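You operate a simulated robot arm through the tools that you are given. There is no shell and no other tool.

The job below is to be done with a simulated robot arm. You get a single attempt, and the scene is never put back.

Task
Shut the skid down and hang the OUT OF USE sign under the panel.
Fine: press stop first; then shut valve B, the inlet valve and the outlet valve and turn the main switch off; no trip; leave the other controls alone.

Only the result counts: the job must be done as asked and must still hold three seconds after the hand-in. Knocking over, shifting, dropping, spilling or breaking anything else fails it.

Robot
A 7-joint arm with a three-finger gripper, fixed in place. Base frame: the origin is at the foot of the arm, x ahead of it, y to its left, z up. Units: mm, rad, N and s.
With the tool pointing down near the work surface it reaches from about 100 to 940 mm from the base axis. Its first joint turns from -2.897 to 2.897 rad. Payload 2.69 kg.
The TCP is the grasp point between the finger pads, 30 mm short of the fingertips. In the tool frame z runs along the fingers and y along their closing line. Largest opening 128 mm; the body of the gripper starts 117 mm behind the TCP.
Orientation is that of the tool frame in the base frame, as a unit quaternion [x, y, z, w]. With the fingers straight down and closing along the base's y, the tool's x points along the base's -x, its y along +y and its z along -z.

Tools
- The arm moves only by the tool drive_tool. Its argument "series" is a list of rows, each an object (a shift or turn left out is 0, a gripper value left out holds the last) with "claw": the gripper command, from -1 (shut) to 1 (fully open), values between in proportion; "travel": the shift along the base's x, y, z in m, a list of three; "turn": the turn, a rotation vector about the base's x, y, z in rad, a list of three. In form: [{"claw": claw, "travel": [x, y, z], "turn": [rx, ry, rz]}, ...]. A call has 1 to 20 rows; each row shifts and turns the commanded pose from where the row before left it. A row lasts 0.2 s, in which the tool goes at most 50 mm and 0.15 rad; a call with a longer step from one row to the next is refused whole, and so is a gripper value outside its range. Where a pose cannot be reached the arm comes as near as it can. A force on the tool above 40 N (or 10 N above the force at the start of the call, whichever is more), or a blocked arm, ends the call early, and 0.2 s more pass. The fingers move at their own pace and stop on an object; they squeeze with about 20 N. The grip force told is the motor's: it shows also when the fingers shut on nothing. Time passes only in rows, and 0.2 s behind the last, so rows that do not move let the fingers close. It gives the time, the measured TCP pose, the force on the tool (base axes), the opening and the grip force at its end, in the units of the frame above (readings bear some noise), with the torque about the TCP (base axes, N m) and any sound that the robot's microphone picked up, and new pictures: "show" is both (left out), scene, wrist or none.
- Cameras (640 x 400 px; columns grow to the right, rows downward): "scene" is fixed at [216.8, -647.1, 1518.9]; the picture's right is [0.47, -0.88, 0.00], its down [-0.47, -0.25, -0.85] and it looks along [0.75, 0.40, -0.53] (base axes); focal length 214 px, centre (320, 200). "wrist" rides on the gripper at [58, 54, -131] in the tool frame; the picture's right is [-0.68, 0.74, 0.00], its down [-0.62, -0.57, -0.55] and it looks along [-0.40, -0.37, 0.84] (tool axes); focal length 234 px, centre (320, 200).
- slide_trunk(by): slides the trunk up (or, below 0, down) by that many mm; the arm rides with it, the base frame stays. It gives what a move gives, with no picture.
- point_at(camera, pixels): for up to 12 pixels [column, row] of the newest picture of that camera ("zoom" is the newest enlarged one), the place [x, y, z] in the base frame of the surface seen there, good to about 2 mm. It takes no simulated time.
- close_up(camera, box): a new picture of the part [left, top, right, bottom] of that camera's present view, enlarged. It takes no simulated time.
- close_job(): hands the job in; it is judged then, once.

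Leave the gripper open and the arm clear of the work at the hand-in unless told otherwise.

The tools are called after "Emit:" as name(argument=value, ...) on one line, values as JSON. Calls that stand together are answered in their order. drive_tool: Moves the arm, as the interface text tells. Its arguments: {"type":"object","properties":{"series":{"type":"array"},"show":{"type":"string","enum":["both","scene","wrist","none"]}},"required":["series"]} The other tools are called the same way: slide_trunk (by) slides the trunk up or down; point_at (camera, pixels) gives the place of the surface under pixels of a picture; close_up (camera, box) takes an enlarged picture of a part of a camera's view; close_job () hands the job in.

At the start:

```text
time: 0.0
eef_pos: [697.6, -6.9, 1466.2]
orientation: [0.0, 1.0, 0.0, 0.0]
ft_force: [0.6, 0.2, 0.2]
torque: [-0.03, 0.04, 0.0]
opening: 128.0
grip_force: 0.0
trunk travel left (down, up): [-250.0, 100.0]
```

scene: 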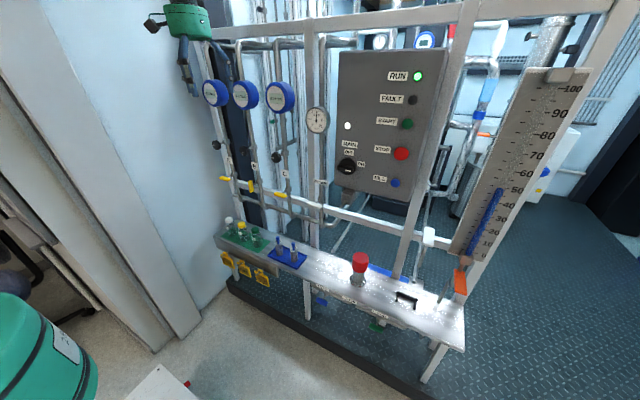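
wrist: 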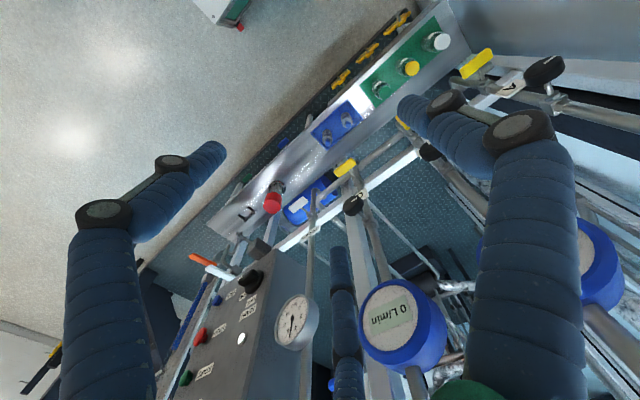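

I see a skid with a panel (RUN lamp lit), three blue meters at left, yellow-handled valves, and a shelf in front. I'll take enlarged pictures of the main areas first to learn the labels.

Emit:
close_up(camera="scene", box=[320, 40, 470, 210])

Emit:
close_up(camera="scene", box=[190, 60, 340, 220])

Emit:
close_up(camera="scene", box=[200, 200, 340, 310])

Emit:
close_up(camera="scene", box=[320, 220, 480, 350])

Emit:
close_up(camera="scene", box=[0, 260, 260, 400])

```text
2.35 times, centred on (395, 125) of scene
```

zoom: 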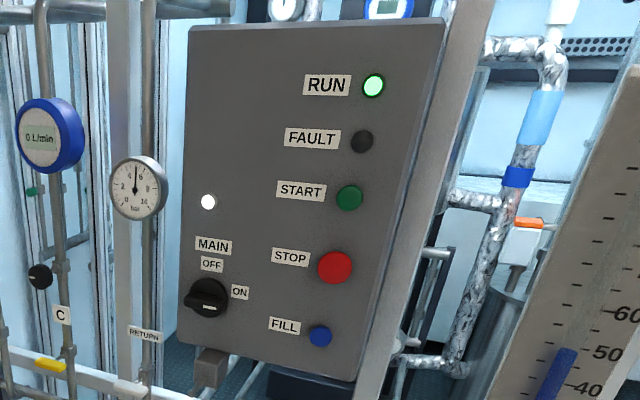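

```text
2.50 times, centred on (265, 140) of scene
```

zoom: 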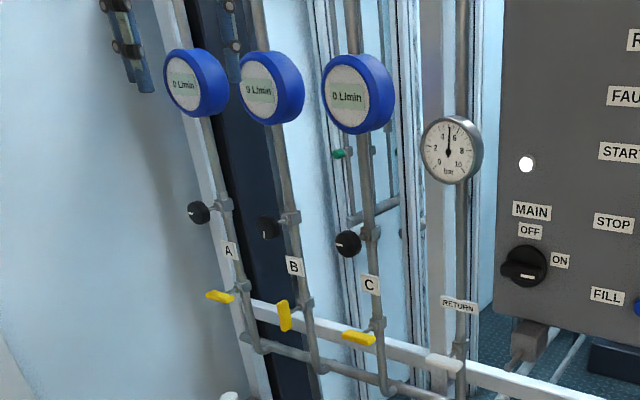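

```text
3.64 times, centred on (270, 255) of scene
```

zoom: 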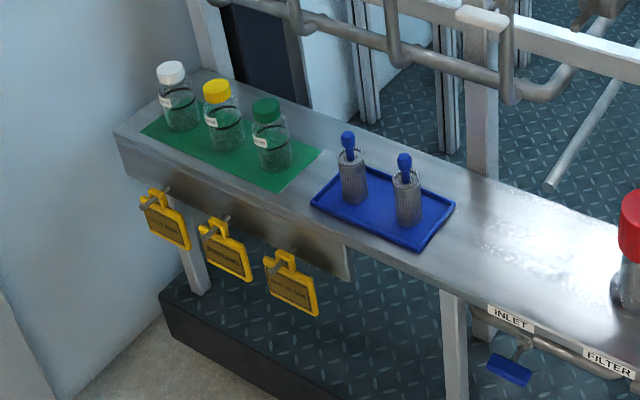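

```text
3.08 times, centred on (400, 285) of scene
```

zoom: 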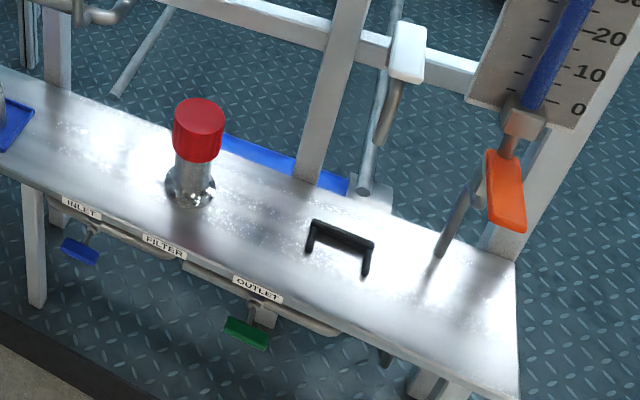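

```text
2.46 times, centred on (130, 330) of scene
```

zoom: 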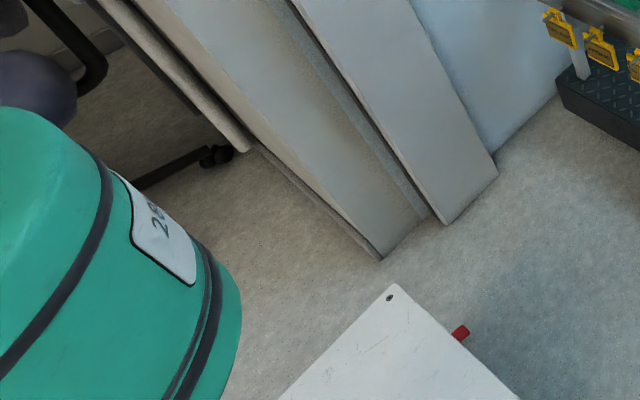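

The panel shows MAIN switch (at ON), STOP, FILL etc.; valve B's yellow handle is along its pipe (open), while A and C are across. Next I zoom on the three yellow signs, under the panel, and the inlet/outlet valves.

Emit:
close_up(camera="scene", box=[215, 245, 275, 290])

Emit:
point_at(camera="zoom", pixels=[[100, 100], [130, 170], [300, 190], [320, 250], [480, 270], [520, 330], [60, 60], [250, 150], [430, 220]])

Emit:
close_up(camera="scene", box=[325, 140, 405, 215])

Emit:
close_up(camera="scene", box=[310, 260, 420, 340])

Emit:
close_up(camera="wrist", box=[160, 200, 340, 400])

Emit:
close_up(camera="wrist", box=[300, 0, 480, 170])

```text
8.89 times, centred on (245, 268) of scene
```

zoom: 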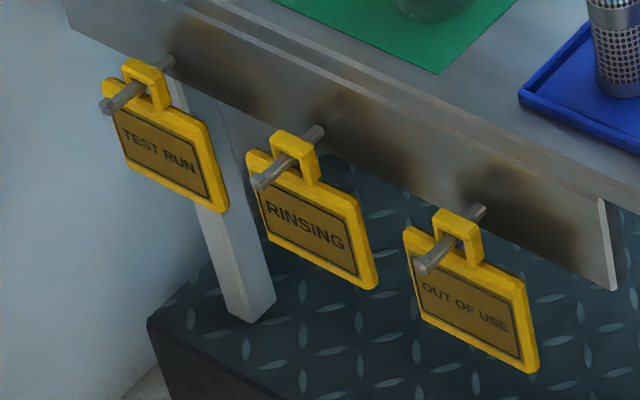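

```text
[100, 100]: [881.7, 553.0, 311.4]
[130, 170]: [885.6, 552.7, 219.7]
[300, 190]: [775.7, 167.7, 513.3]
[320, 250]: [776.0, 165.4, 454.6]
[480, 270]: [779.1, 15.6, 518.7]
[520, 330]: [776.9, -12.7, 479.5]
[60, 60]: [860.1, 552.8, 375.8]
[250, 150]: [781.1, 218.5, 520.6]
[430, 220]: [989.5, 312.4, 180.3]
```

```text
5.33 times, centred on (365, 178) of scene
```

zoom: 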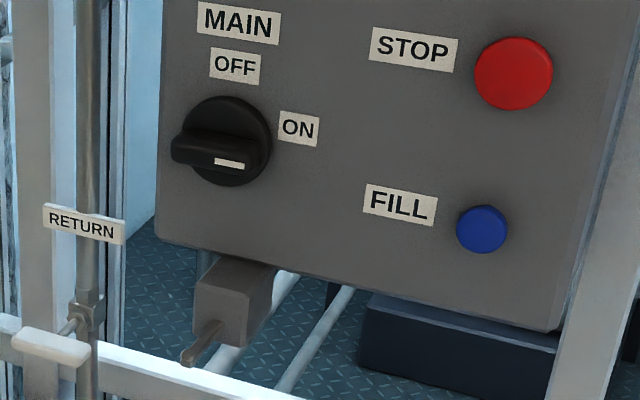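

```text
5.00 times, centred on (365, 300) of scene
```

zoom: 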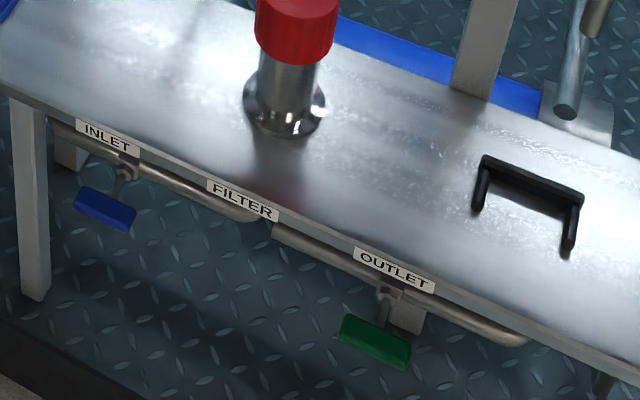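

```text
2.00 times, centred on (250, 300) of wrist
```

zoom: 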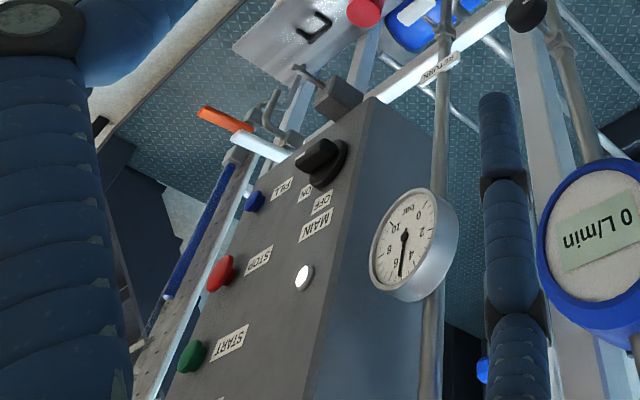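

```text
2.35 times, centred on (390, 85) of wrist
```

zoom: 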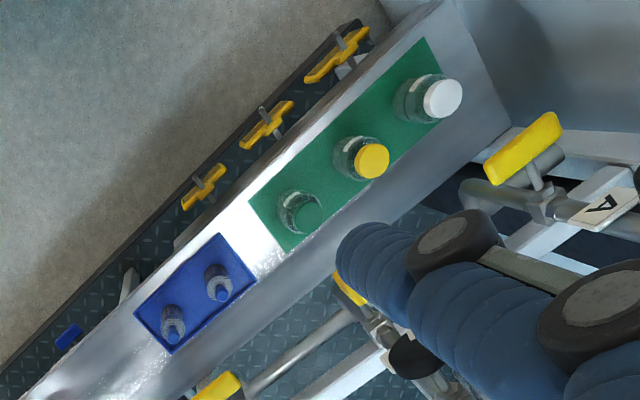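

The signs left to right read TEST RUN, RINSING, OUT OF USE. Under the panel is a block with a peg at about (350,197). Now I measure the panel: zoom again and point at controls.

Emit:
close_up(camera="scene", box=[325, 140, 405, 215])

Emit:
point_at(camera="zoom", pixels=[[513, 72], [485, 70], [545, 75], [193, 145], [228, 160], [215, 120], [300, 180], [188, 360], [215, 325], [205, 290], [480, 230], [245, 285]])

Emit:
point_at(camera="scene", pixels=[[345, 60], [440, 60], [410, 195], [345, 180], [316, 190], [300, 210], [420, 230], [360, 260], [300, 250], [445, 330], [250, 180], [465, 200]])

```text
5.33 times, centred on (365, 178) of scene
```

zoom: 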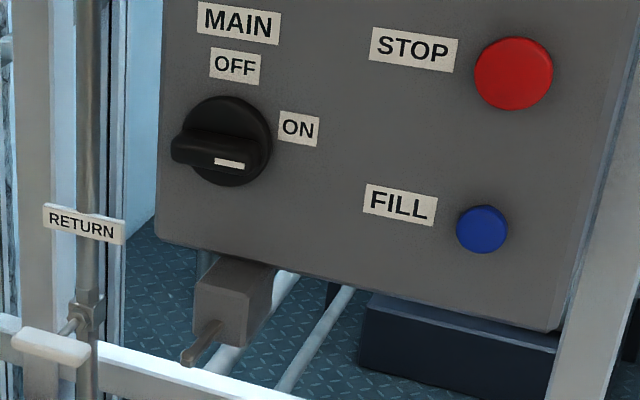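

```text
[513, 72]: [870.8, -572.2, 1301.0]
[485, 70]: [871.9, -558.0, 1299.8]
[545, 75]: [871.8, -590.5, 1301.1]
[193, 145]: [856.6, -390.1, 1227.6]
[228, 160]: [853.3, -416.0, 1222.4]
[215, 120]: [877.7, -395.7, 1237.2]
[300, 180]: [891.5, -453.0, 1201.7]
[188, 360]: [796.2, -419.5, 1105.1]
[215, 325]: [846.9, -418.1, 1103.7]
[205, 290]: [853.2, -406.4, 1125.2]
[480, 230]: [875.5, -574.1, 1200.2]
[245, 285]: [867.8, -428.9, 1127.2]
```

```text
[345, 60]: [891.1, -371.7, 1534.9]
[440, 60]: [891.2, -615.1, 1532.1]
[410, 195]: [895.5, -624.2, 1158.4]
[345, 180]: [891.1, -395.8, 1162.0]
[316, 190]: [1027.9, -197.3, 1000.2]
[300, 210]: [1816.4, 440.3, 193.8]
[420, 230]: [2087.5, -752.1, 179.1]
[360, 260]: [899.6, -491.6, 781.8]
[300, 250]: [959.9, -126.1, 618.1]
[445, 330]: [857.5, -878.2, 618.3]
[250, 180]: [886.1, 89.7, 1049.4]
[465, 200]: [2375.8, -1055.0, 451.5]
```

Panel face is near x≈891, STOP cap at (871,-572,1301), main knob near (855,-400,1225), peg tip near (796,-420,1104). Now I measure the A/B/C valves closely.

Emit:
close_up(camera="scene", box=[210, 135, 300, 225])

Emit:
point_at(camera="zoom", pixels=[[284, 280], [284, 320], [290, 250], [310, 280], [325, 270], [300, 130], [340, 340], [100, 245], [155, 250], [405, 355], [350, 345], [450, 340]])

Emit:
close_up(camera="wrist", box=[320, 40, 560, 220])

```text
4.44 times, centred on (255, 180) of scene
```

zoom: 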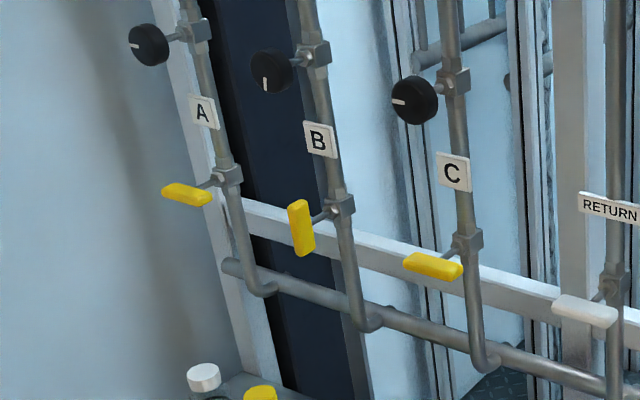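

```text
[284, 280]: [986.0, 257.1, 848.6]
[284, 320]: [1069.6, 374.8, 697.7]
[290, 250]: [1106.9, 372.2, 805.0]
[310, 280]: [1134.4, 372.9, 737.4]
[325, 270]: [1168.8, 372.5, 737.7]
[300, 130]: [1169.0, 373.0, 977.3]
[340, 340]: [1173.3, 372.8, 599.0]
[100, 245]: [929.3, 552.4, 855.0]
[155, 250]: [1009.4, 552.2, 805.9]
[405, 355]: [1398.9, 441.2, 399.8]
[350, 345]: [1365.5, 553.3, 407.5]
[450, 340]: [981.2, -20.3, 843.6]
```

```text
2.22 times, centred on (440, 130) of wrist
```

zoom: 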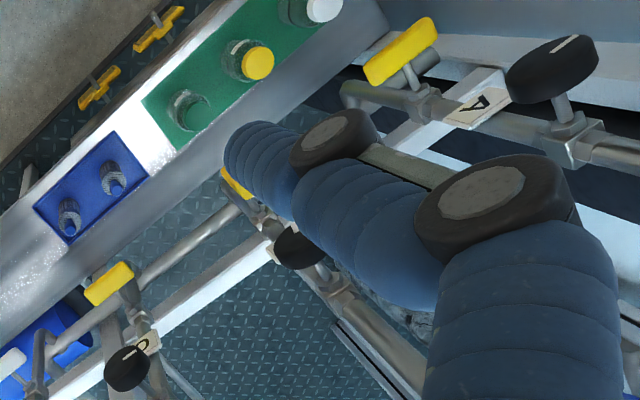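

The last point guesses missed; now I point at the handles on a fresh zoom of the same box.

Emit:
close_up(camera="scene", box=[210, 135, 300, 225])

Emit:
point_at(camera="zoom", pixels=[[294, 205], [299, 225], [305, 250], [311, 225], [320, 215], [340, 205], [168, 190], [206, 198], [410, 260], [456, 272], [450, 250], [345, 240]])

Emit:
close_up(camera="scene", box=[310, 280, 350, 310])

Emit:
point_at(camera="zoom", pixels=[[100, 200], [140, 300], [200, 300], [60, 250], [180, 260], [300, 200], [300, 100], [400, 200]])

```text
4.44 times, centred on (255, 180) of scene
```

zoom: 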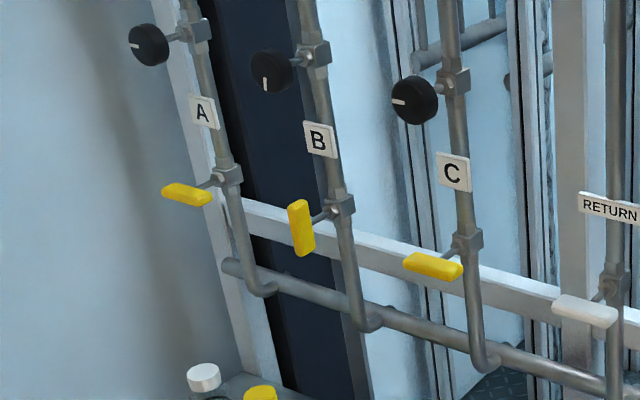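

```text
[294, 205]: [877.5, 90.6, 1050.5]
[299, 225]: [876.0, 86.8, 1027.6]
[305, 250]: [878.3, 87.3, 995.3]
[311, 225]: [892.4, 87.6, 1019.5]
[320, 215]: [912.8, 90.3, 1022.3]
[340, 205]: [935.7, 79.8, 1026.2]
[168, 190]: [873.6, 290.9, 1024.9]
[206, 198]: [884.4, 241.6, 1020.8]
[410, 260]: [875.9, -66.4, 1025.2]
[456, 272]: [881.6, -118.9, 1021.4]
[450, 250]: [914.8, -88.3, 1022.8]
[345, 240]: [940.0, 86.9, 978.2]
```

```text
13.33 times, centred on (330, 295) of scene
```

zoom: 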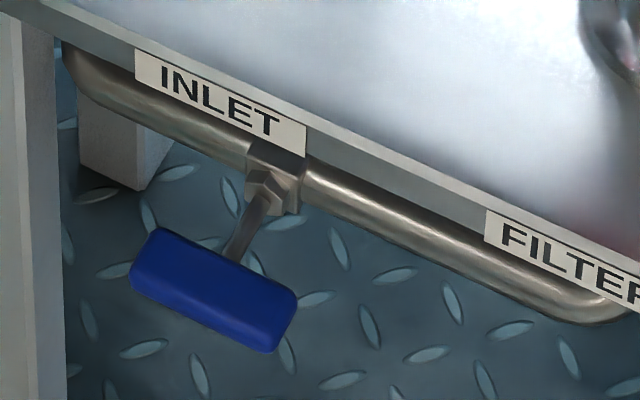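

```text
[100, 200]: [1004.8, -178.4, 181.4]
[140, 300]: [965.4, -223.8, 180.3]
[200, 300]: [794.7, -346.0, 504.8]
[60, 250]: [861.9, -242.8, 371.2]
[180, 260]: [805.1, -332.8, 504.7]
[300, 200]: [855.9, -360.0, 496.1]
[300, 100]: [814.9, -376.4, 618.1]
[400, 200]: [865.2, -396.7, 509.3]
```

Valve B handle: vertical, centre near (880,88,1025). Inlet handle: near (797,-342,505), lying along its pipe. Next the outlet handle and the OUT OF USE sign with its hook, and the peg.

Emit:
close_up(camera="scene", box=[360, 300, 410, 340])

Emit:
close_up(camera="scene", box=[250, 260, 280, 290])

Emit:
close_up(camera="scene", box=[330, 150, 370, 205])

```text
10.00 times, centred on (385, 320) of scene
```

zoom: 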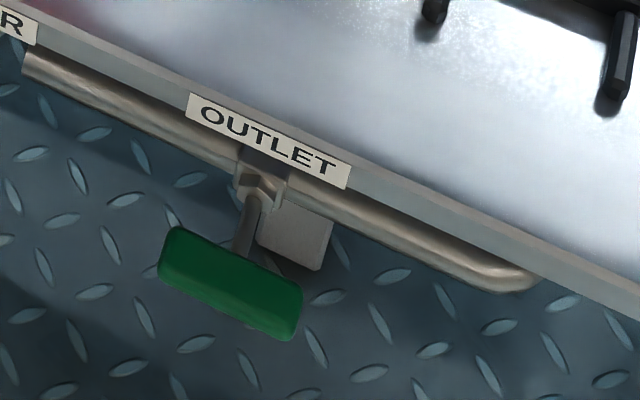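

```text
13.33 times, centred on (265, 275) of scene
```

zoom: 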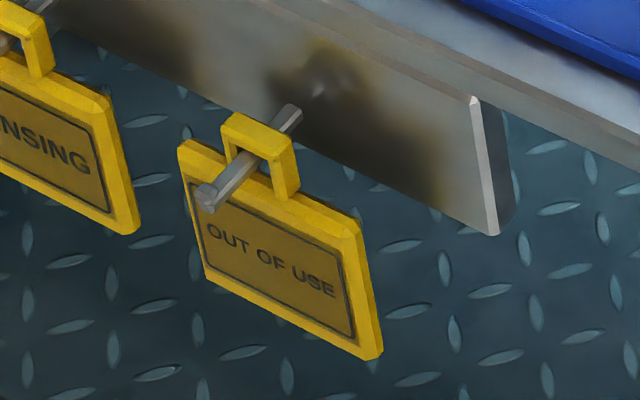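

```text
7.27 times, centred on (350, 178) of scene
```

zoom: 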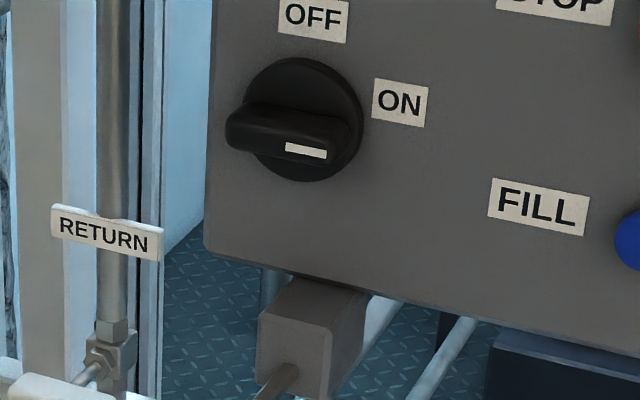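

Outlet handle lies along its pipe (open); the main knob's bar is horizontal with the white mark toward ON. Now I measure points on each via re-zooms.

Emit:
point_at(camera="zoom", pixels=[[240, 115], [230, 130], [305, 150], [345, 140], [290, 105], [320, 80], [300, 70], [275, 385], [320, 340], [290, 330], [335, 350], [262, 345]])

Emit:
close_up(camera="scene", box=[360, 300, 410, 340])

Emit:
point_at(camera="zoom", pixels=[[172, 260], [230, 285], [290, 315], [180, 240], [240, 262], [295, 290], [248, 230], [258, 190], [310, 205], [60, 80], [450, 260], [225, 120]])

Emit:
close_up(camera="scene", box=[250, 260, 280, 290])

Emit:
point_at(camera="zoom", pixels=[[205, 195], [250, 160], [295, 110], [235, 118], [290, 145], [284, 180], [185, 148], [360, 225], [205, 270], [375, 350], [270, 260], [485, 160]])

```text
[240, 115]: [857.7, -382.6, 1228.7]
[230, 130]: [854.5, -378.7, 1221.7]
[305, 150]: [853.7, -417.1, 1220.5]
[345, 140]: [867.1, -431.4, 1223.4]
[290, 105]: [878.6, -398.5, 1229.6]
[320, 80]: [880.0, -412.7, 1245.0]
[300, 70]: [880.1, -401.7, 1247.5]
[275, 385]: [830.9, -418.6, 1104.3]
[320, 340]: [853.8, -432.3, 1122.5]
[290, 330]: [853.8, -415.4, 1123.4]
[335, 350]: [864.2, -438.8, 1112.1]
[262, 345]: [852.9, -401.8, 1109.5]
```

```text
10.00 times, centred on (385, 320) of scene
```

zoom: 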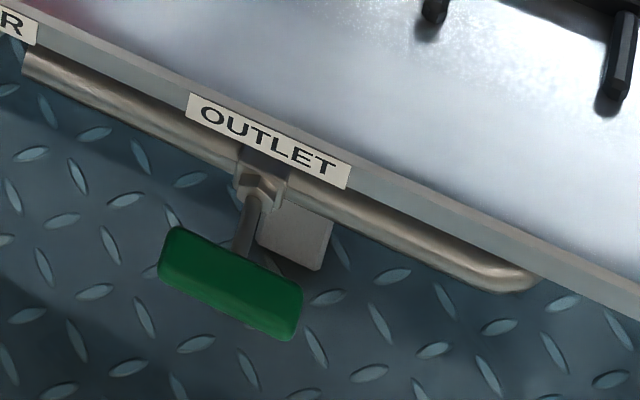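

```text
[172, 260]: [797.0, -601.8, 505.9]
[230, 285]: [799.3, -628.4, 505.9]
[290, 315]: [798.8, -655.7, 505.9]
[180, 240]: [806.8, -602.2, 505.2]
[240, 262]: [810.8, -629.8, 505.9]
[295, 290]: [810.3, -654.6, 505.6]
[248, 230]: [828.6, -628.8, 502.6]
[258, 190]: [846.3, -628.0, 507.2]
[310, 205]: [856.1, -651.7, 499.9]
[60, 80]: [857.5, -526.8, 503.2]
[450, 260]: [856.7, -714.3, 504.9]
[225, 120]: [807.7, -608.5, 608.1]
```

```text
13.33 times, centred on (265, 275) of scene
```

zoom: 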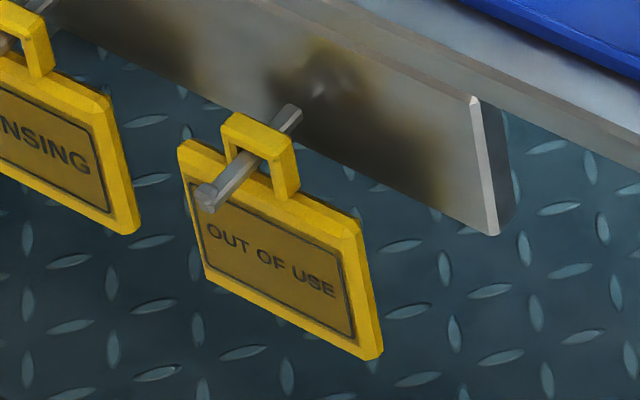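

```text
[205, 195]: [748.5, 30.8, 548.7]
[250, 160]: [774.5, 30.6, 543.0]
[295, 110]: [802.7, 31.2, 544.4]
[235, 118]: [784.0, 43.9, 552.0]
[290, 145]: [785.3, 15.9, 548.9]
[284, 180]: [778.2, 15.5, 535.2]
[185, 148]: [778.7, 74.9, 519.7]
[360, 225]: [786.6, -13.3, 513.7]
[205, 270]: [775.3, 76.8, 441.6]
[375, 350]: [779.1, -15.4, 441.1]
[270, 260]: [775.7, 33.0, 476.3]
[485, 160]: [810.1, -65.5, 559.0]
```

Sign: plate y −17…77, z 441…517, x≈777–787, its loop on a peg at y≈31, z≈541. Outlet handle: centre (803,−629,505), along y. Now I check obstacles: meters, gauge, posts, RETURN valve and rails.

Emit:
point_at(camera="scene", pixels=[[215, 93], [245, 95], [280, 96], [317, 120], [275, 157], [247, 150], [455, 100], [462, 260], [428, 235], [360, 262], [405, 300], [460, 290]])

Emit:
point_at(camera="scene", pixels=[[340, 205], [332, 209], [302, 30], [560, 75], [470, 250], [500, 190], [393, 205], [310, 60], [240, 242], [270, 250], [295, 250], [350, 320]])

Emit:
close_up(camera="scene", box=[280, 150, 420, 300])

```text
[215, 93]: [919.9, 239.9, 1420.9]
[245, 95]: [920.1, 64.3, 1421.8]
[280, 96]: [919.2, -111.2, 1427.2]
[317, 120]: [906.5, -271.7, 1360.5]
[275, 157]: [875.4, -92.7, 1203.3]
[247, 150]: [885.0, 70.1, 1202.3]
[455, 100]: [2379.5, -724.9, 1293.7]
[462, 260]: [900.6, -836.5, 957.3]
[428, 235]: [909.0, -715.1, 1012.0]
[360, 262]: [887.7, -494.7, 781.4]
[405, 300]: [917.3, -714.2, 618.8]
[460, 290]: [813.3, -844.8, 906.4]
```

```text
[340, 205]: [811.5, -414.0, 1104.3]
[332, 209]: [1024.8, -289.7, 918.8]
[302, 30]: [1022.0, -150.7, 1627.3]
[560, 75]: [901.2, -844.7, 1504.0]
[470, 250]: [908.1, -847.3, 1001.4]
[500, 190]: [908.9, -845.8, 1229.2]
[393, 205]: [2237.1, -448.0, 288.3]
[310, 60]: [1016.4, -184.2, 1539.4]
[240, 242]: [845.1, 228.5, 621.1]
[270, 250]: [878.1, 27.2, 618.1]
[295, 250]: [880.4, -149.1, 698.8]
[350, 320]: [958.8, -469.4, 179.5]
```

```text
2.67 times, centred on (350, 225) of scene
```

zoom: 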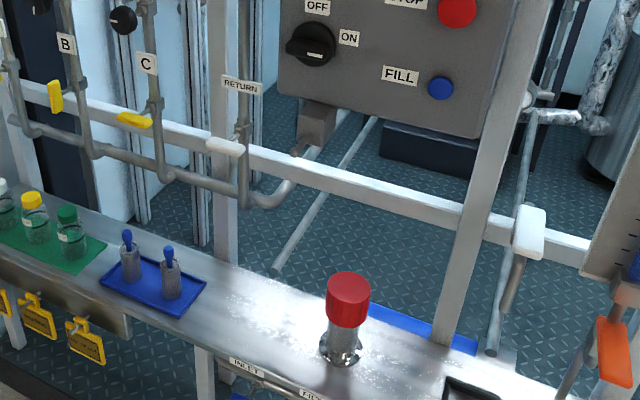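

Obstacles are clear for a move at x≈700. First I turn the tool to point forward (+x) while sliding toward a place in front of the STOP button, claw shut for pressing.

Emit:
drive_tool(series=[{"claw": -1, "travel": [0, -0.045, -0.012], "turn": [0, -0.1309, 0]}, {"travel": [0, -0.045, -0.012], "turn": [0, -0.1309, 0]}, {"travel": [0, -0.045, -0.012], "turn": [0, -0.1309, 0]}, {"travel": [0, -0.045, -0.012], "turn": [0, -0.1309, 0]}, {"travel": [0, -0.045, -0.012], "turn": [0, -0.1309, 0]}, {"travel": [0, -0.045, -0.012], "turn": [0, -0.1309, 0]}, {"travel": [0, -0.045, -0.012], "turn": [0, -0.1309, 0]}, {"travel": [0, -0.045, -0.012], "turn": [0, -0.1309, 0]}, {"travel": [0, -0.045, -0.012], "turn": [0, -0.1309, 0]}, {"travel": [0, -0.045, -0.012], "turn": [0, -0.1309, 0]}, {"travel": [0, -0.045, -0.012], "turn": [0, -0.1309, 0]}, {"travel": [0, -0.045, -0.012], "turn": [0, -0.1309, 0]}])

```text
time: 2.6
eef_pos: [697.2, -546.8, 1323.4]
orientation: [0.001, 0.707, -0.001, 0.708]
ft_force: [0.4, 0.5, -0.5]
torque: [0.0, 0.04, 0.0]
opening: 2.1
grip_force: 20.0
trunk travel left (down, up): [-250.0, 100.0]
```

scene: 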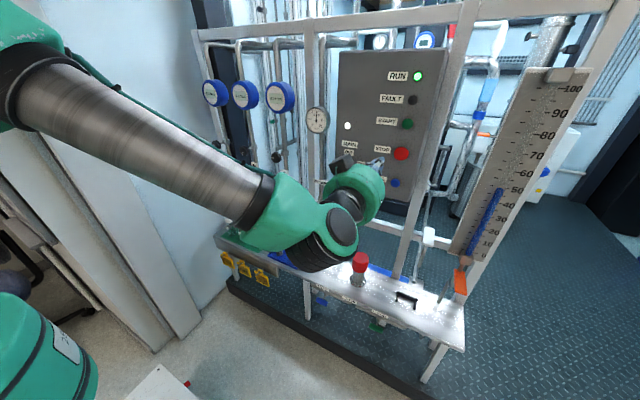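
wrist: 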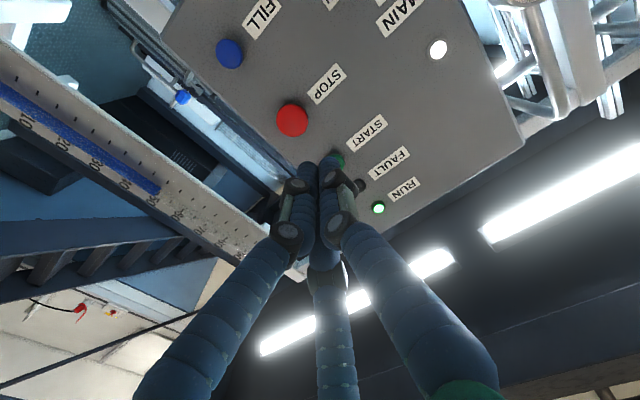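

The tool now points at the panel; STOP shows at wrist (292,118). I check its exact centre and the fingertip place.

Emit:
point_at(camera="wrist", pixels=[[292, 118], [280, 118], [304, 120], [292, 106], [292, 132], [310, 175], [336, 160], [325, 175], [330, 260], [229, 53], [378, 207]])

Emit:
close_up(camera="wrist", box=[200, 20, 440, 240])

```text
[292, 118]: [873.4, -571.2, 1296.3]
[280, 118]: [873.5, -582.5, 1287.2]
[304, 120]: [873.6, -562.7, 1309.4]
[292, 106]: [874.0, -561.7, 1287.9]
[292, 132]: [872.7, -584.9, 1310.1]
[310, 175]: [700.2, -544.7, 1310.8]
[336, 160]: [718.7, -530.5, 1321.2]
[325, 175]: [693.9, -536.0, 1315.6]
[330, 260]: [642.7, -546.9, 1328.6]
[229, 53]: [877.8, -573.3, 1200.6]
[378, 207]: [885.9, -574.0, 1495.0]
```

```text
1.82 times, centred on (320, 130) of wrist
```

zoom: 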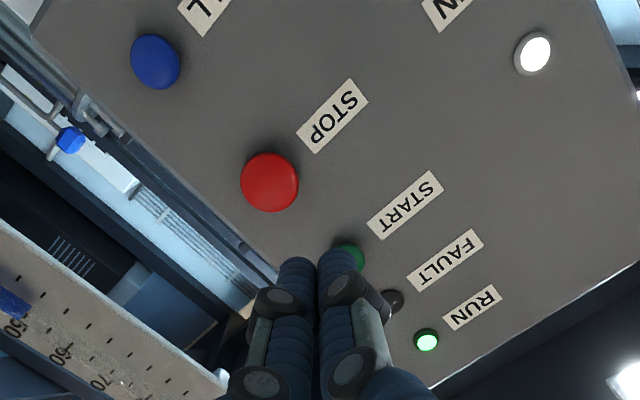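

STOP centre is (873,−573,1298). I line up on it and come near to the cap (tip at about x=850).

Emit:
drive_tool(series=[{"claw": -1, "travel": [0.0, -0.026, -0.0245]}, {"travel": [0.04, 0, 0]}, {"travel": [0.04, 0, 0]}, {"travel": [0.04, 0, 0]}, {"travel": [0, 0, 0]}])

```text
time: 3.8
eef_pos: [819.5, -573.8, 1297.6]
orientation: [0.001, 0.708, 0.0, 0.707]
ft_force: [-0.1, -0.1, -0.8]
torque: [-0.02, -0.05, 0.04]
opening: 2.1
grip_force: 20.6
trunk travel left (down, up): [-250.0, 100.0]
```

scene: 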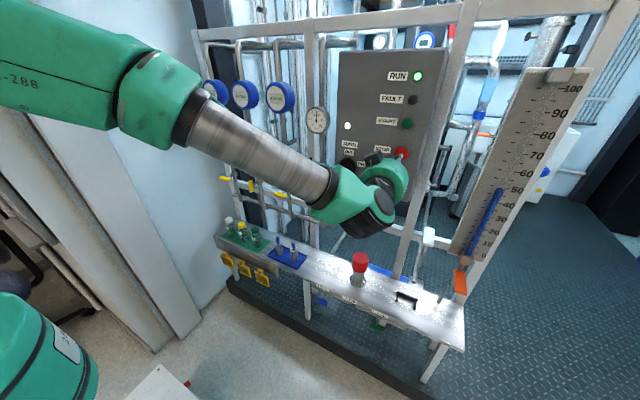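
wrist: 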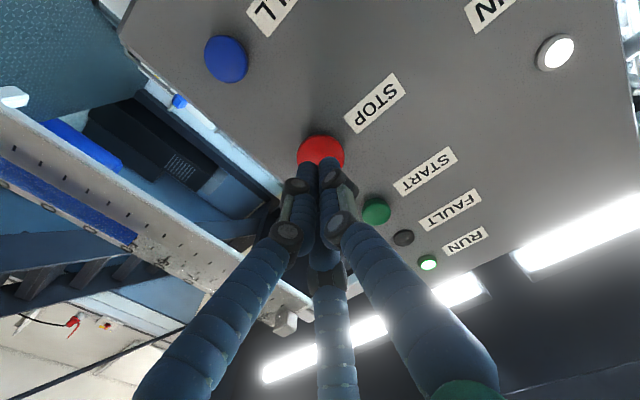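

The fingertips are in line with STOP, about 23 mm short of the cap. I advance in small steps and press until the force or lamp tells.

Emit:
drive_tool(series=[{"claw": -1, "travel": [0.015, 0, 0]}, {"travel": [0.005, 0, 0]}, {"travel": [0.004, 0, 0]}, {"travel": [0.003, 0, 0]}, {"travel": [0.003, 0, 0]}])

```text
time: 5.0
eef_pos: [847.1, -573.1, 1298.1]
orientation: [0.001, 0.707, -0.001, 0.707]
ft_force: [-0.4, -0.2, 0.8]
torque: [-0.01, -0.02, 0.01]
opening: 2.5
grip_force: 31.6
trunk travel left (down, up): [-250.0, 100.0]
```

scene: 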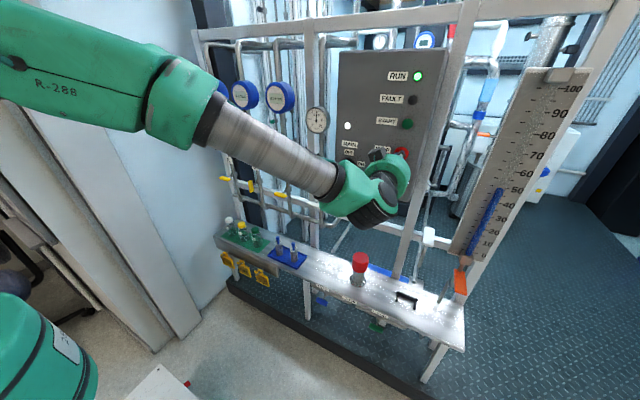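
wrist: 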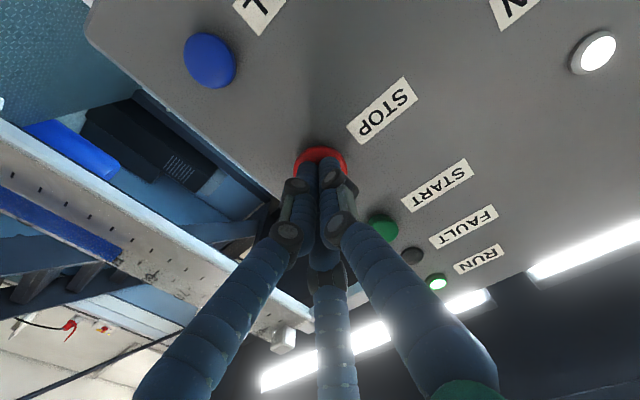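

No contact force yet with the tip reading about x=877; RUN still lit. I continue in small steps.

Emit:
drive_tool(series=[{"claw": -1, "travel": [0.002, 0, 0]}, {"travel": [0.002, 0, 0]}, {"travel": [0.002, 0, 0]}])

```text
time: 5.8
eef_pos: [852.9, -573.9, 1298.1]
orientation: [-0.001, 0.707, 0.0, 0.707]
ft_force: [-4.4, -1.0, 0.8]
torque: [-0.04, 0.0, -0.05]
opening: 6.0
grip_force: 31.7
trunk travel left (down, up): [-250.0, 100.0]
heard: click
```

scene: 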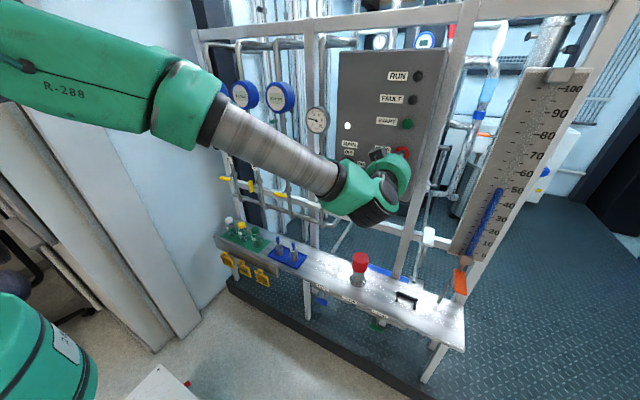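
wrist: 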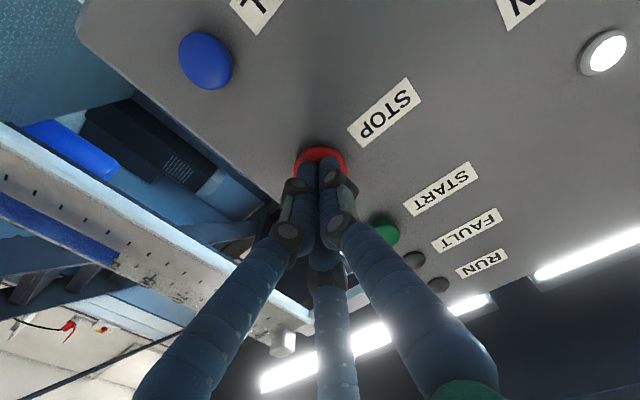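

A click came and the RUN lamp went out. I back straight off in −x and look at the panel and gauge.

Emit:
drive_tool(series=[{"claw": -1, "travel": [-0.03, 0, 0]}, {"travel": [-0.05, 0, 0]}, {"travel": [-0.05, 0, 0]}, {"travel": [-0.02, 0, 0]}])

Emit:
close_up(camera="scene", box=[290, 40, 450, 210])

```text
time: 6.8
eef_pos: [702.8, -575.3, 1298.0]
orientation: [0.0, 0.706, 0.0, 0.708]
ft_force: [-1.0, -1.1, -0.5]
torque: [-0.02, 0.03, -0.03]
opening: 2.2
grip_force: 30.9
trunk travel left (down, up): [-250.0, 100.0]
```

scene: 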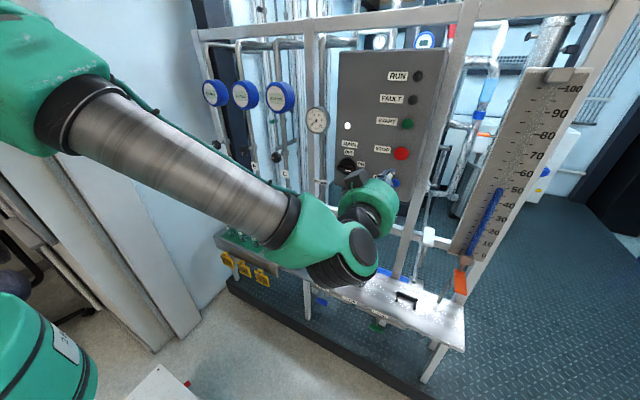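
wrist: 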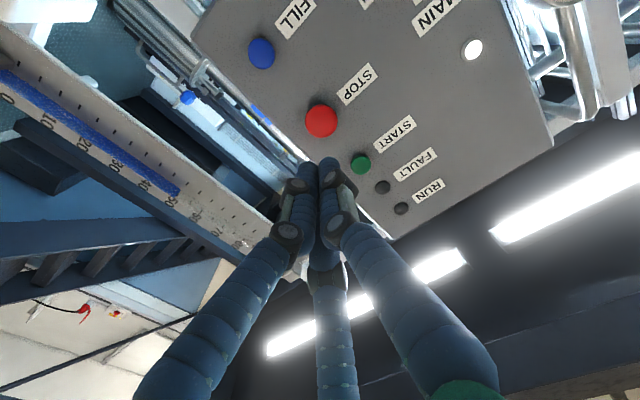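

```text
2.35 times, centred on (370, 125) of scene
```

zoom: 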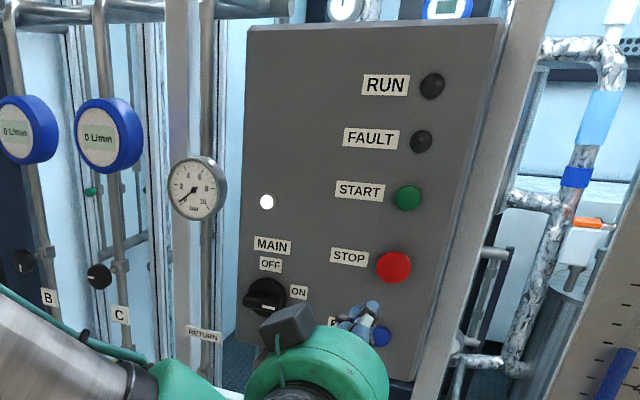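

The gauge fell to zero, RUN and FAULT lamps are dark, so no trip. Next is valve B: I go to a point in front of its handle (y≈88, z≈1024) at x≈700 with the claw half open.

Emit:
drive_tool(series=[{"claw": -0.1, "travel": [0, 0.0442, -0.0183]}, {"travel": [0, 0.0442, -0.0183]}, {"travel": [0, 0.0442, -0.0183]}, {"travel": [0, 0.0442, -0.0183]}, {"travel": [0, 0.0442, -0.0183]}, {"travel": [0, 0.0442, -0.0183]}, {"travel": [0, 0.0442, -0.0183]}, {"travel": [0, 0.0442, -0.0183]}, {"travel": [0, 0.0442, -0.0183]}, {"travel": [0, 0.0442, -0.0183]}, {"travel": [0, 0.0442, -0.0183]}, {"travel": [0, 0.0442, -0.0183]}, {"travel": [0, 0.0442, -0.0183]}, {"travel": [0, 0.0442, -0.0183]}, {"travel": [0, 0.0442, -0.0183]}])

```text
time: 10.0
eef_pos: [705.0, -58.6, 1060.3]
orientation: [-0.003, 0.712, 0.049, 0.701]
ft_force: [0.7, -0.5, -0.5]
torque: [-0.02, 0.03, 0.0]
opening: 57.9
grip_force: 0.0
out of reach, approached as far as the arm can: row 10, 11, 12, 13, 14, 15
trunk travel left (down, up): [-250.0, 100.0]
```

scene: 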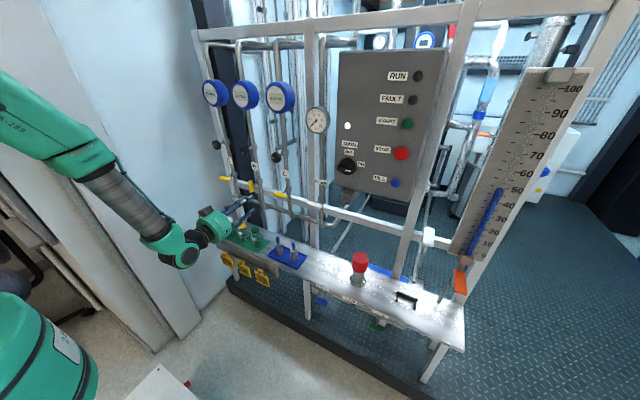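
wrist: 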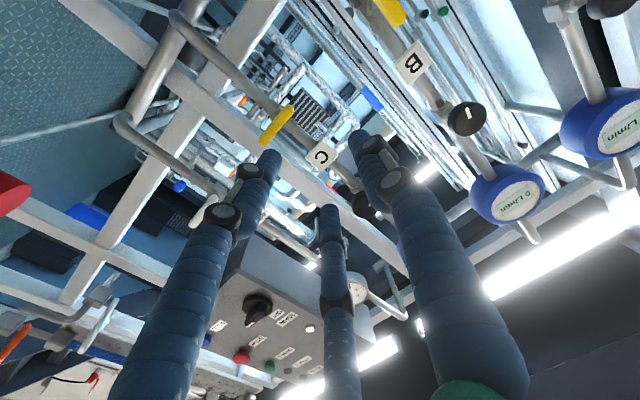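

The arm cannot go so low at this trunk height. I lower the trunk fully, 250 mm; the hand is at x≈705, clear of the skid, and would come down to z≈810.

Emit:
slide_trunk(by=-250)

```text
time: 12.6
eef_pos: [705.2, -58.1, 809.9]
orientation: [-0.003, 0.712, 0.048, 0.7]
ft_force: [-0.1, 0.2, 0.0]
torque: [-0.01, -0.05, 0.01]
opening: 57.7
grip_force: 0.1
trunk travel left (down, up): [0.0, 350.0]
```

I send one null row to see where the commanded pose now stands.

Emit:
drive_tool(series=[{"claw": -0.1, "travel": [0, 0, 0]}], show="none")

```text
time: 13.0
eef_pos: [703.5, -58.7, 809.5]
orientation: [-0.004, 0.712, 0.05, 0.7]
ft_force: [0.2, 0.3, 0.7]
torque: [-0.01, -0.02, 0.03]
opening: 57.6
grip_force: 0.2
trunk travel left (down, up): [0.0, 350.0]
```

The commanded pose was reset to the measured one. I straighten the small tilt and go to (700, 88, 1023), in front of valve B.

Emit:
drive_tool(series=[{"claw": -0.1, "travel": [0, 0.021, 0.0306], "turn": [-0.011, -0.003, -0.0127]}, {"travel": [0, 0.021, 0.0306], "turn": [-0.011, -0.003, -0.0127]}, {"travel": [0, 0.021, 0.0306], "turn": [-0.011, -0.003, -0.0127]}, {"travel": [0, 0.021, 0.0306], "turn": [-0.011, -0.003, -0.0127]}, {"travel": [0, 0.021, 0.0306], "turn": [-0.011, -0.003, -0.0127]}, {"travel": [0, 0.021, 0.0306], "turn": [-0.011, -0.003, -0.0127]}, {"travel": [0, 0.021, 0.0306]}, {"travel": [0, 0, 0]}])

```text
time: 14.8
eef_pos: [675.2, -77.0, 1025.4]
orientation: [-0.011, 0.707, 0.004, 0.707]
ft_force: [-0.7, 0.7, -0.2]
torque: [-0.01, 0.03, -0.01]
opening: 57.5
grip_force: 0.0
out of reach, approached as far as the arm can: row 1, 2, 3, 4, 5, 6, 7
trunk travel left (down, up): [0.0, 350.0]
```

scene: 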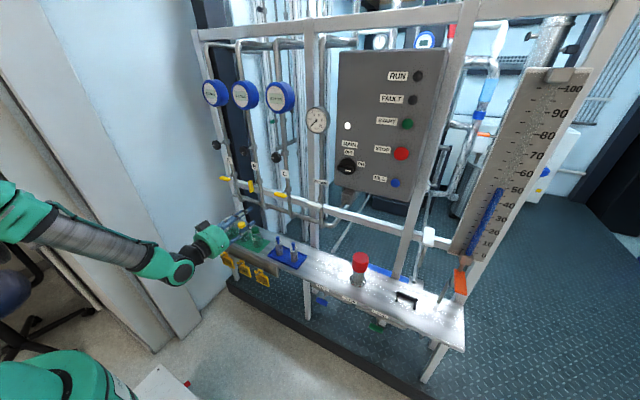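
wrist: 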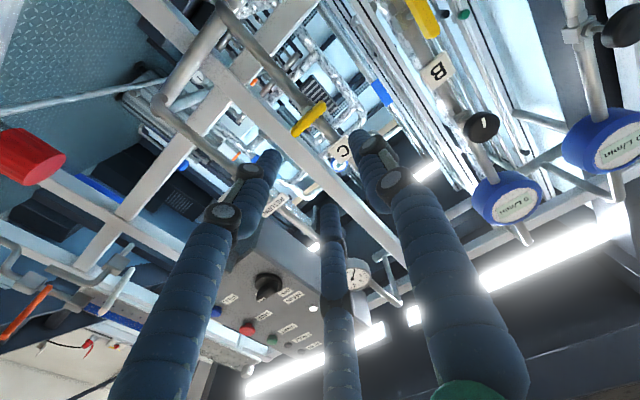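

Still limited near y≈−70, probably a wrist joint limit because the forearm slopes down. I measure where the arm's links are to understand.

Emit:
point_at(camera="scene", pixels=[[30, 370], [60, 380], [10, 200], [30, 225], [100, 240], [150, 265], [180, 270], [210, 240], [110, 380], [160, 385], [5, 190], [75, 350]])

Emit:
close_up(camera="scene", box=[0, 160, 260, 400])

```text
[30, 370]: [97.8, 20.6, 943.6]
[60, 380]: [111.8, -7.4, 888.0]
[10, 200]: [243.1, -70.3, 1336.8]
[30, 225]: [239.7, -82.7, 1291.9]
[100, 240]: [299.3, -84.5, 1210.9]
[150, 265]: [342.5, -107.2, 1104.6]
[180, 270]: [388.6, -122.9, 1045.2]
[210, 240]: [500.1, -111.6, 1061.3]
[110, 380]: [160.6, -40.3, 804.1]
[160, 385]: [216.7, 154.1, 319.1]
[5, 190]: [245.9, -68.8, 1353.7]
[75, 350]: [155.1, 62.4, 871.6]
```

```text
1.67 times, centred on (130, 280) of scene
```

zoom: 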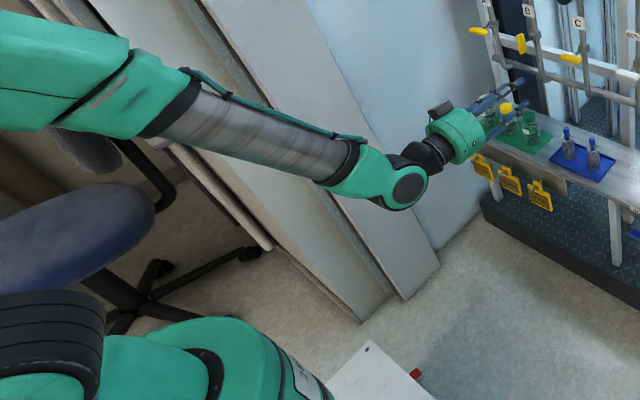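

The zoom shows the elbow high and the forearm steep. I point at the elbow and shoulder on this zoom.

Emit:
point_at(camera="zoom", pixels=[[60, 40], [110, 90], [30, 110], [50, 330], [20, 350], [150, 345], [230, 340], [300, 380], [400, 185], [350, 170], [460, 130], [180, 110]])

Emit:
close_up(camera="scene", box=[-300, 100, 300, 500])

```text
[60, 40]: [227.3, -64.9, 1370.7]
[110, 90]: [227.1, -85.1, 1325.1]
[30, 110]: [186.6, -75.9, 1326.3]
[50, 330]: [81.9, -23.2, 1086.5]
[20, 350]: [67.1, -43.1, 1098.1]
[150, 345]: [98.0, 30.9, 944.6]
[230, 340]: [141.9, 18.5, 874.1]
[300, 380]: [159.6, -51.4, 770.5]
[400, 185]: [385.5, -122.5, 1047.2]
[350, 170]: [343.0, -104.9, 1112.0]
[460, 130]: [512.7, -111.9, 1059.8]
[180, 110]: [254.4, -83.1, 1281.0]
```

```text
refused: -300 is not a number from 0 to 640
```

The forearm is too steep when the hand is so near; farther out it flattens. I go out to x≈800 (tips at 830, handles start at 873) and then over to y=88.

Emit:
drive_tool(series=[{"claw": -0.1, "travel": [0.04, 0, 0]}, {"travel": [0.04, 0, 0]}, {"travel": [0.04, 0.01, 0]}, {"travel": [0, 0.04, 0]}, {"travel": [0, 0.04, 0]}, {"travel": [0, 0.04, 0]}, {"travel": [0, 0.035, 0]}, {"travel": [0, 0, 0]}])

```text
time: 16.6
eef_pos: [764.7, -59.4, 1024.7]
orientation: [-0.032, 0.708, 0.012, 0.705]
ft_force: [-0.1, 0.4, 0.8]
torque: [0.02, 0.04, -0.02]
opening: 57.6
grip_force: 0.1
out of reach, approached as far as the arm can: row 1, 2, 3, 4, 5, 6, 7
trunk travel left (down, up): [0.0, 350.0]
```

scene: 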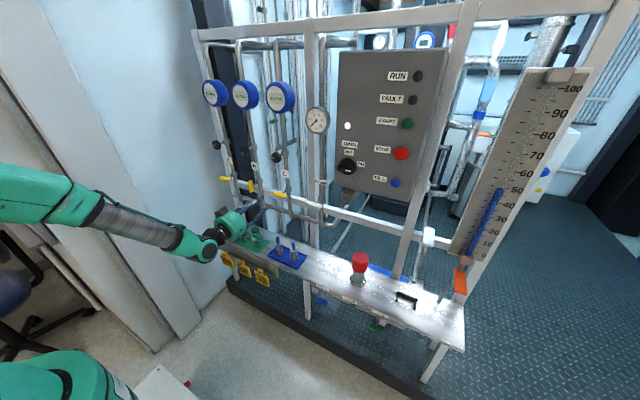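
wrist: 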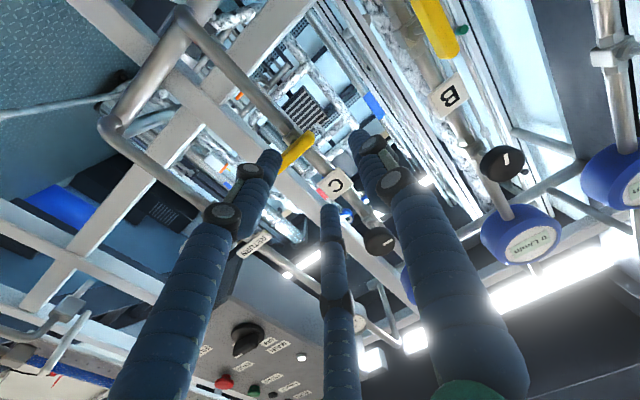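

The arm seems to have flipped its wrist near the joint limit. I'll retrace my way: back to the right (where it was comfortable), then undo the tool turn so that the wrist returns to its natural form.

Emit:
drive_tool(series=[{"claw": -1, "travel": [-0.0068, -0.0488, 0.0048], "turn": [0.0028, -0.0004, -0.0062]}, {"travel": [-0.0068, -0.0488, 0.0048], "turn": [0.0028, -0.0004, -0.0062]}, {"travel": [-0.0068, -0.0488, 0.0048], "turn": [0.0028, -0.0004, -0.0062]}, {"travel": [-0.0068, -0.0488, 0.0048], "turn": [0.0028, -0.0004, -0.0062]}, {"travel": [-0.0068, -0.0488, 0.0048], "turn": [0.0028, -0.0004, -0.0062]}, {"travel": [-0.0068, -0.0488, 0.0048], "turn": [0.0028, -0.0004, -0.0062]}, {"travel": [-0.0068, -0.0488, 0.0048], "turn": [0.0028, -0.0004, -0.0062]}, {"travel": [-0.0068, -0.0488, 0.0048], "turn": [0.0028, -0.0004, -0.0062]}, {"travel": [-0.0068, -0.0488, 0.0048], "turn": [0.0028, -0.0004, -0.0062]}, {"travel": [-0.0068, -0.0488, 0.0048], "turn": [0.0028, -0.0004, -0.0062]}], show="scene")

```text
time: 18.8
eef_pos: [695.4, -546.7, 1072.4]
orientation: [0.009, 0.707, -0.002, 0.707]
ft_force: [0.0, 0.9, 0.4]
torque: [-0.01, 0.03, -0.08]
opening: 2.4
grip_force: 20.7
trunk travel left (down, up): [0.0, 350.0]
```

scene: 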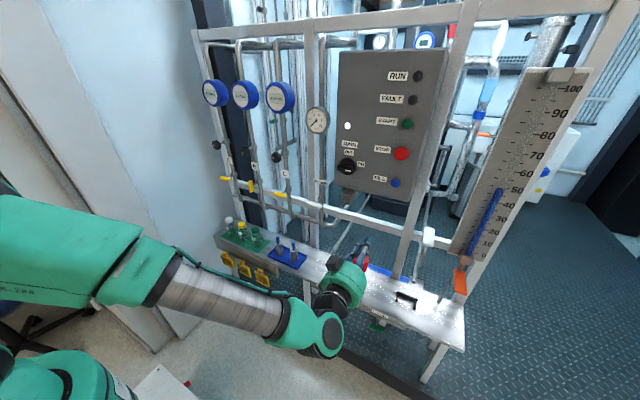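

Reached well. Now the reverse of the first motion: turn the tool back down while returning to y≈−7.

Emit:
drive_tool(series=[{"claw": -1, "travel": [0, 0.045, 0.012], "turn": [0, 0.1309, 0]}, {"travel": [0, 0.045, 0.012], "turn": [0, 0.1309, 0]}, {"travel": [0, 0.045, 0.012], "turn": [0, 0.1309, 0]}, {"travel": [0, 0.045, 0.012], "turn": [0, 0.1309, 0]}, {"travel": [0, 0.045, 0.012], "turn": [0, 0.1309, 0]}, {"travel": [0, 0.045, 0.012], "turn": [0, 0.1309, 0]}, {"travel": [0, 0.045, 0.012], "turn": [0, 0.1309, 0]}, {"travel": [0, 0.045, 0.012], "turn": [0, 0.1309, 0]}, {"travel": [0, 0.045, 0.012], "turn": [0, 0.1309, 0]}, {"travel": [0, 0.045, 0.012], "turn": [0, 0.1309, 0]}, {"travel": [0, 0.045, 0.012], "turn": [0, 0.1309, 0]}, {"travel": [0, 0.045, 0.012], "turn": [0, 0.1309, 0]}])

```text
time: 21.4
eef_pos: [695.2, -6.3, 1214.6]
orientation: [0.004, 1.0, -0.009, 0.0]
ft_force: [-0.8, -1.2, -0.7]
torque: [0.06, -0.09, 0.04]
opening: 2.1
grip_force: 20.0
trunk travel left (down, up): [0.0, 350.0]
```

scene: 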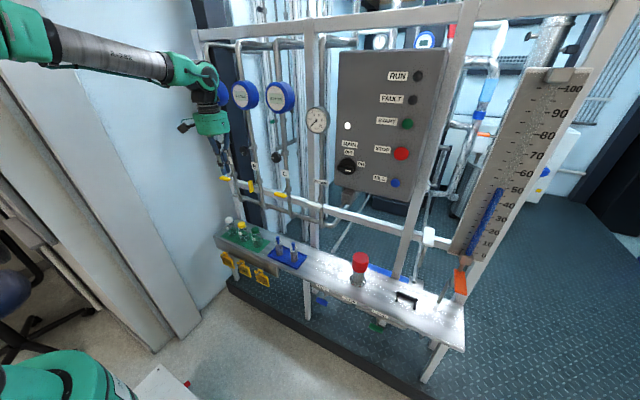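
wrist: 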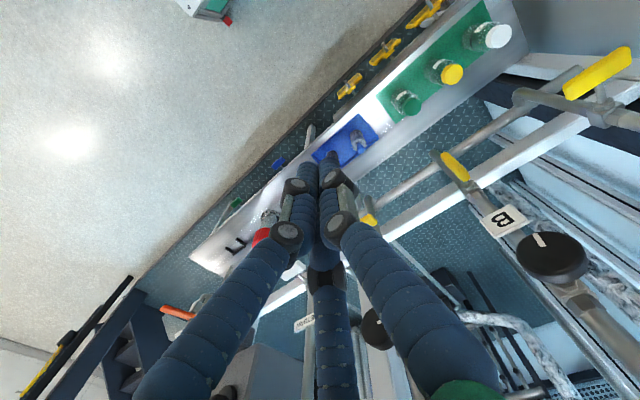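

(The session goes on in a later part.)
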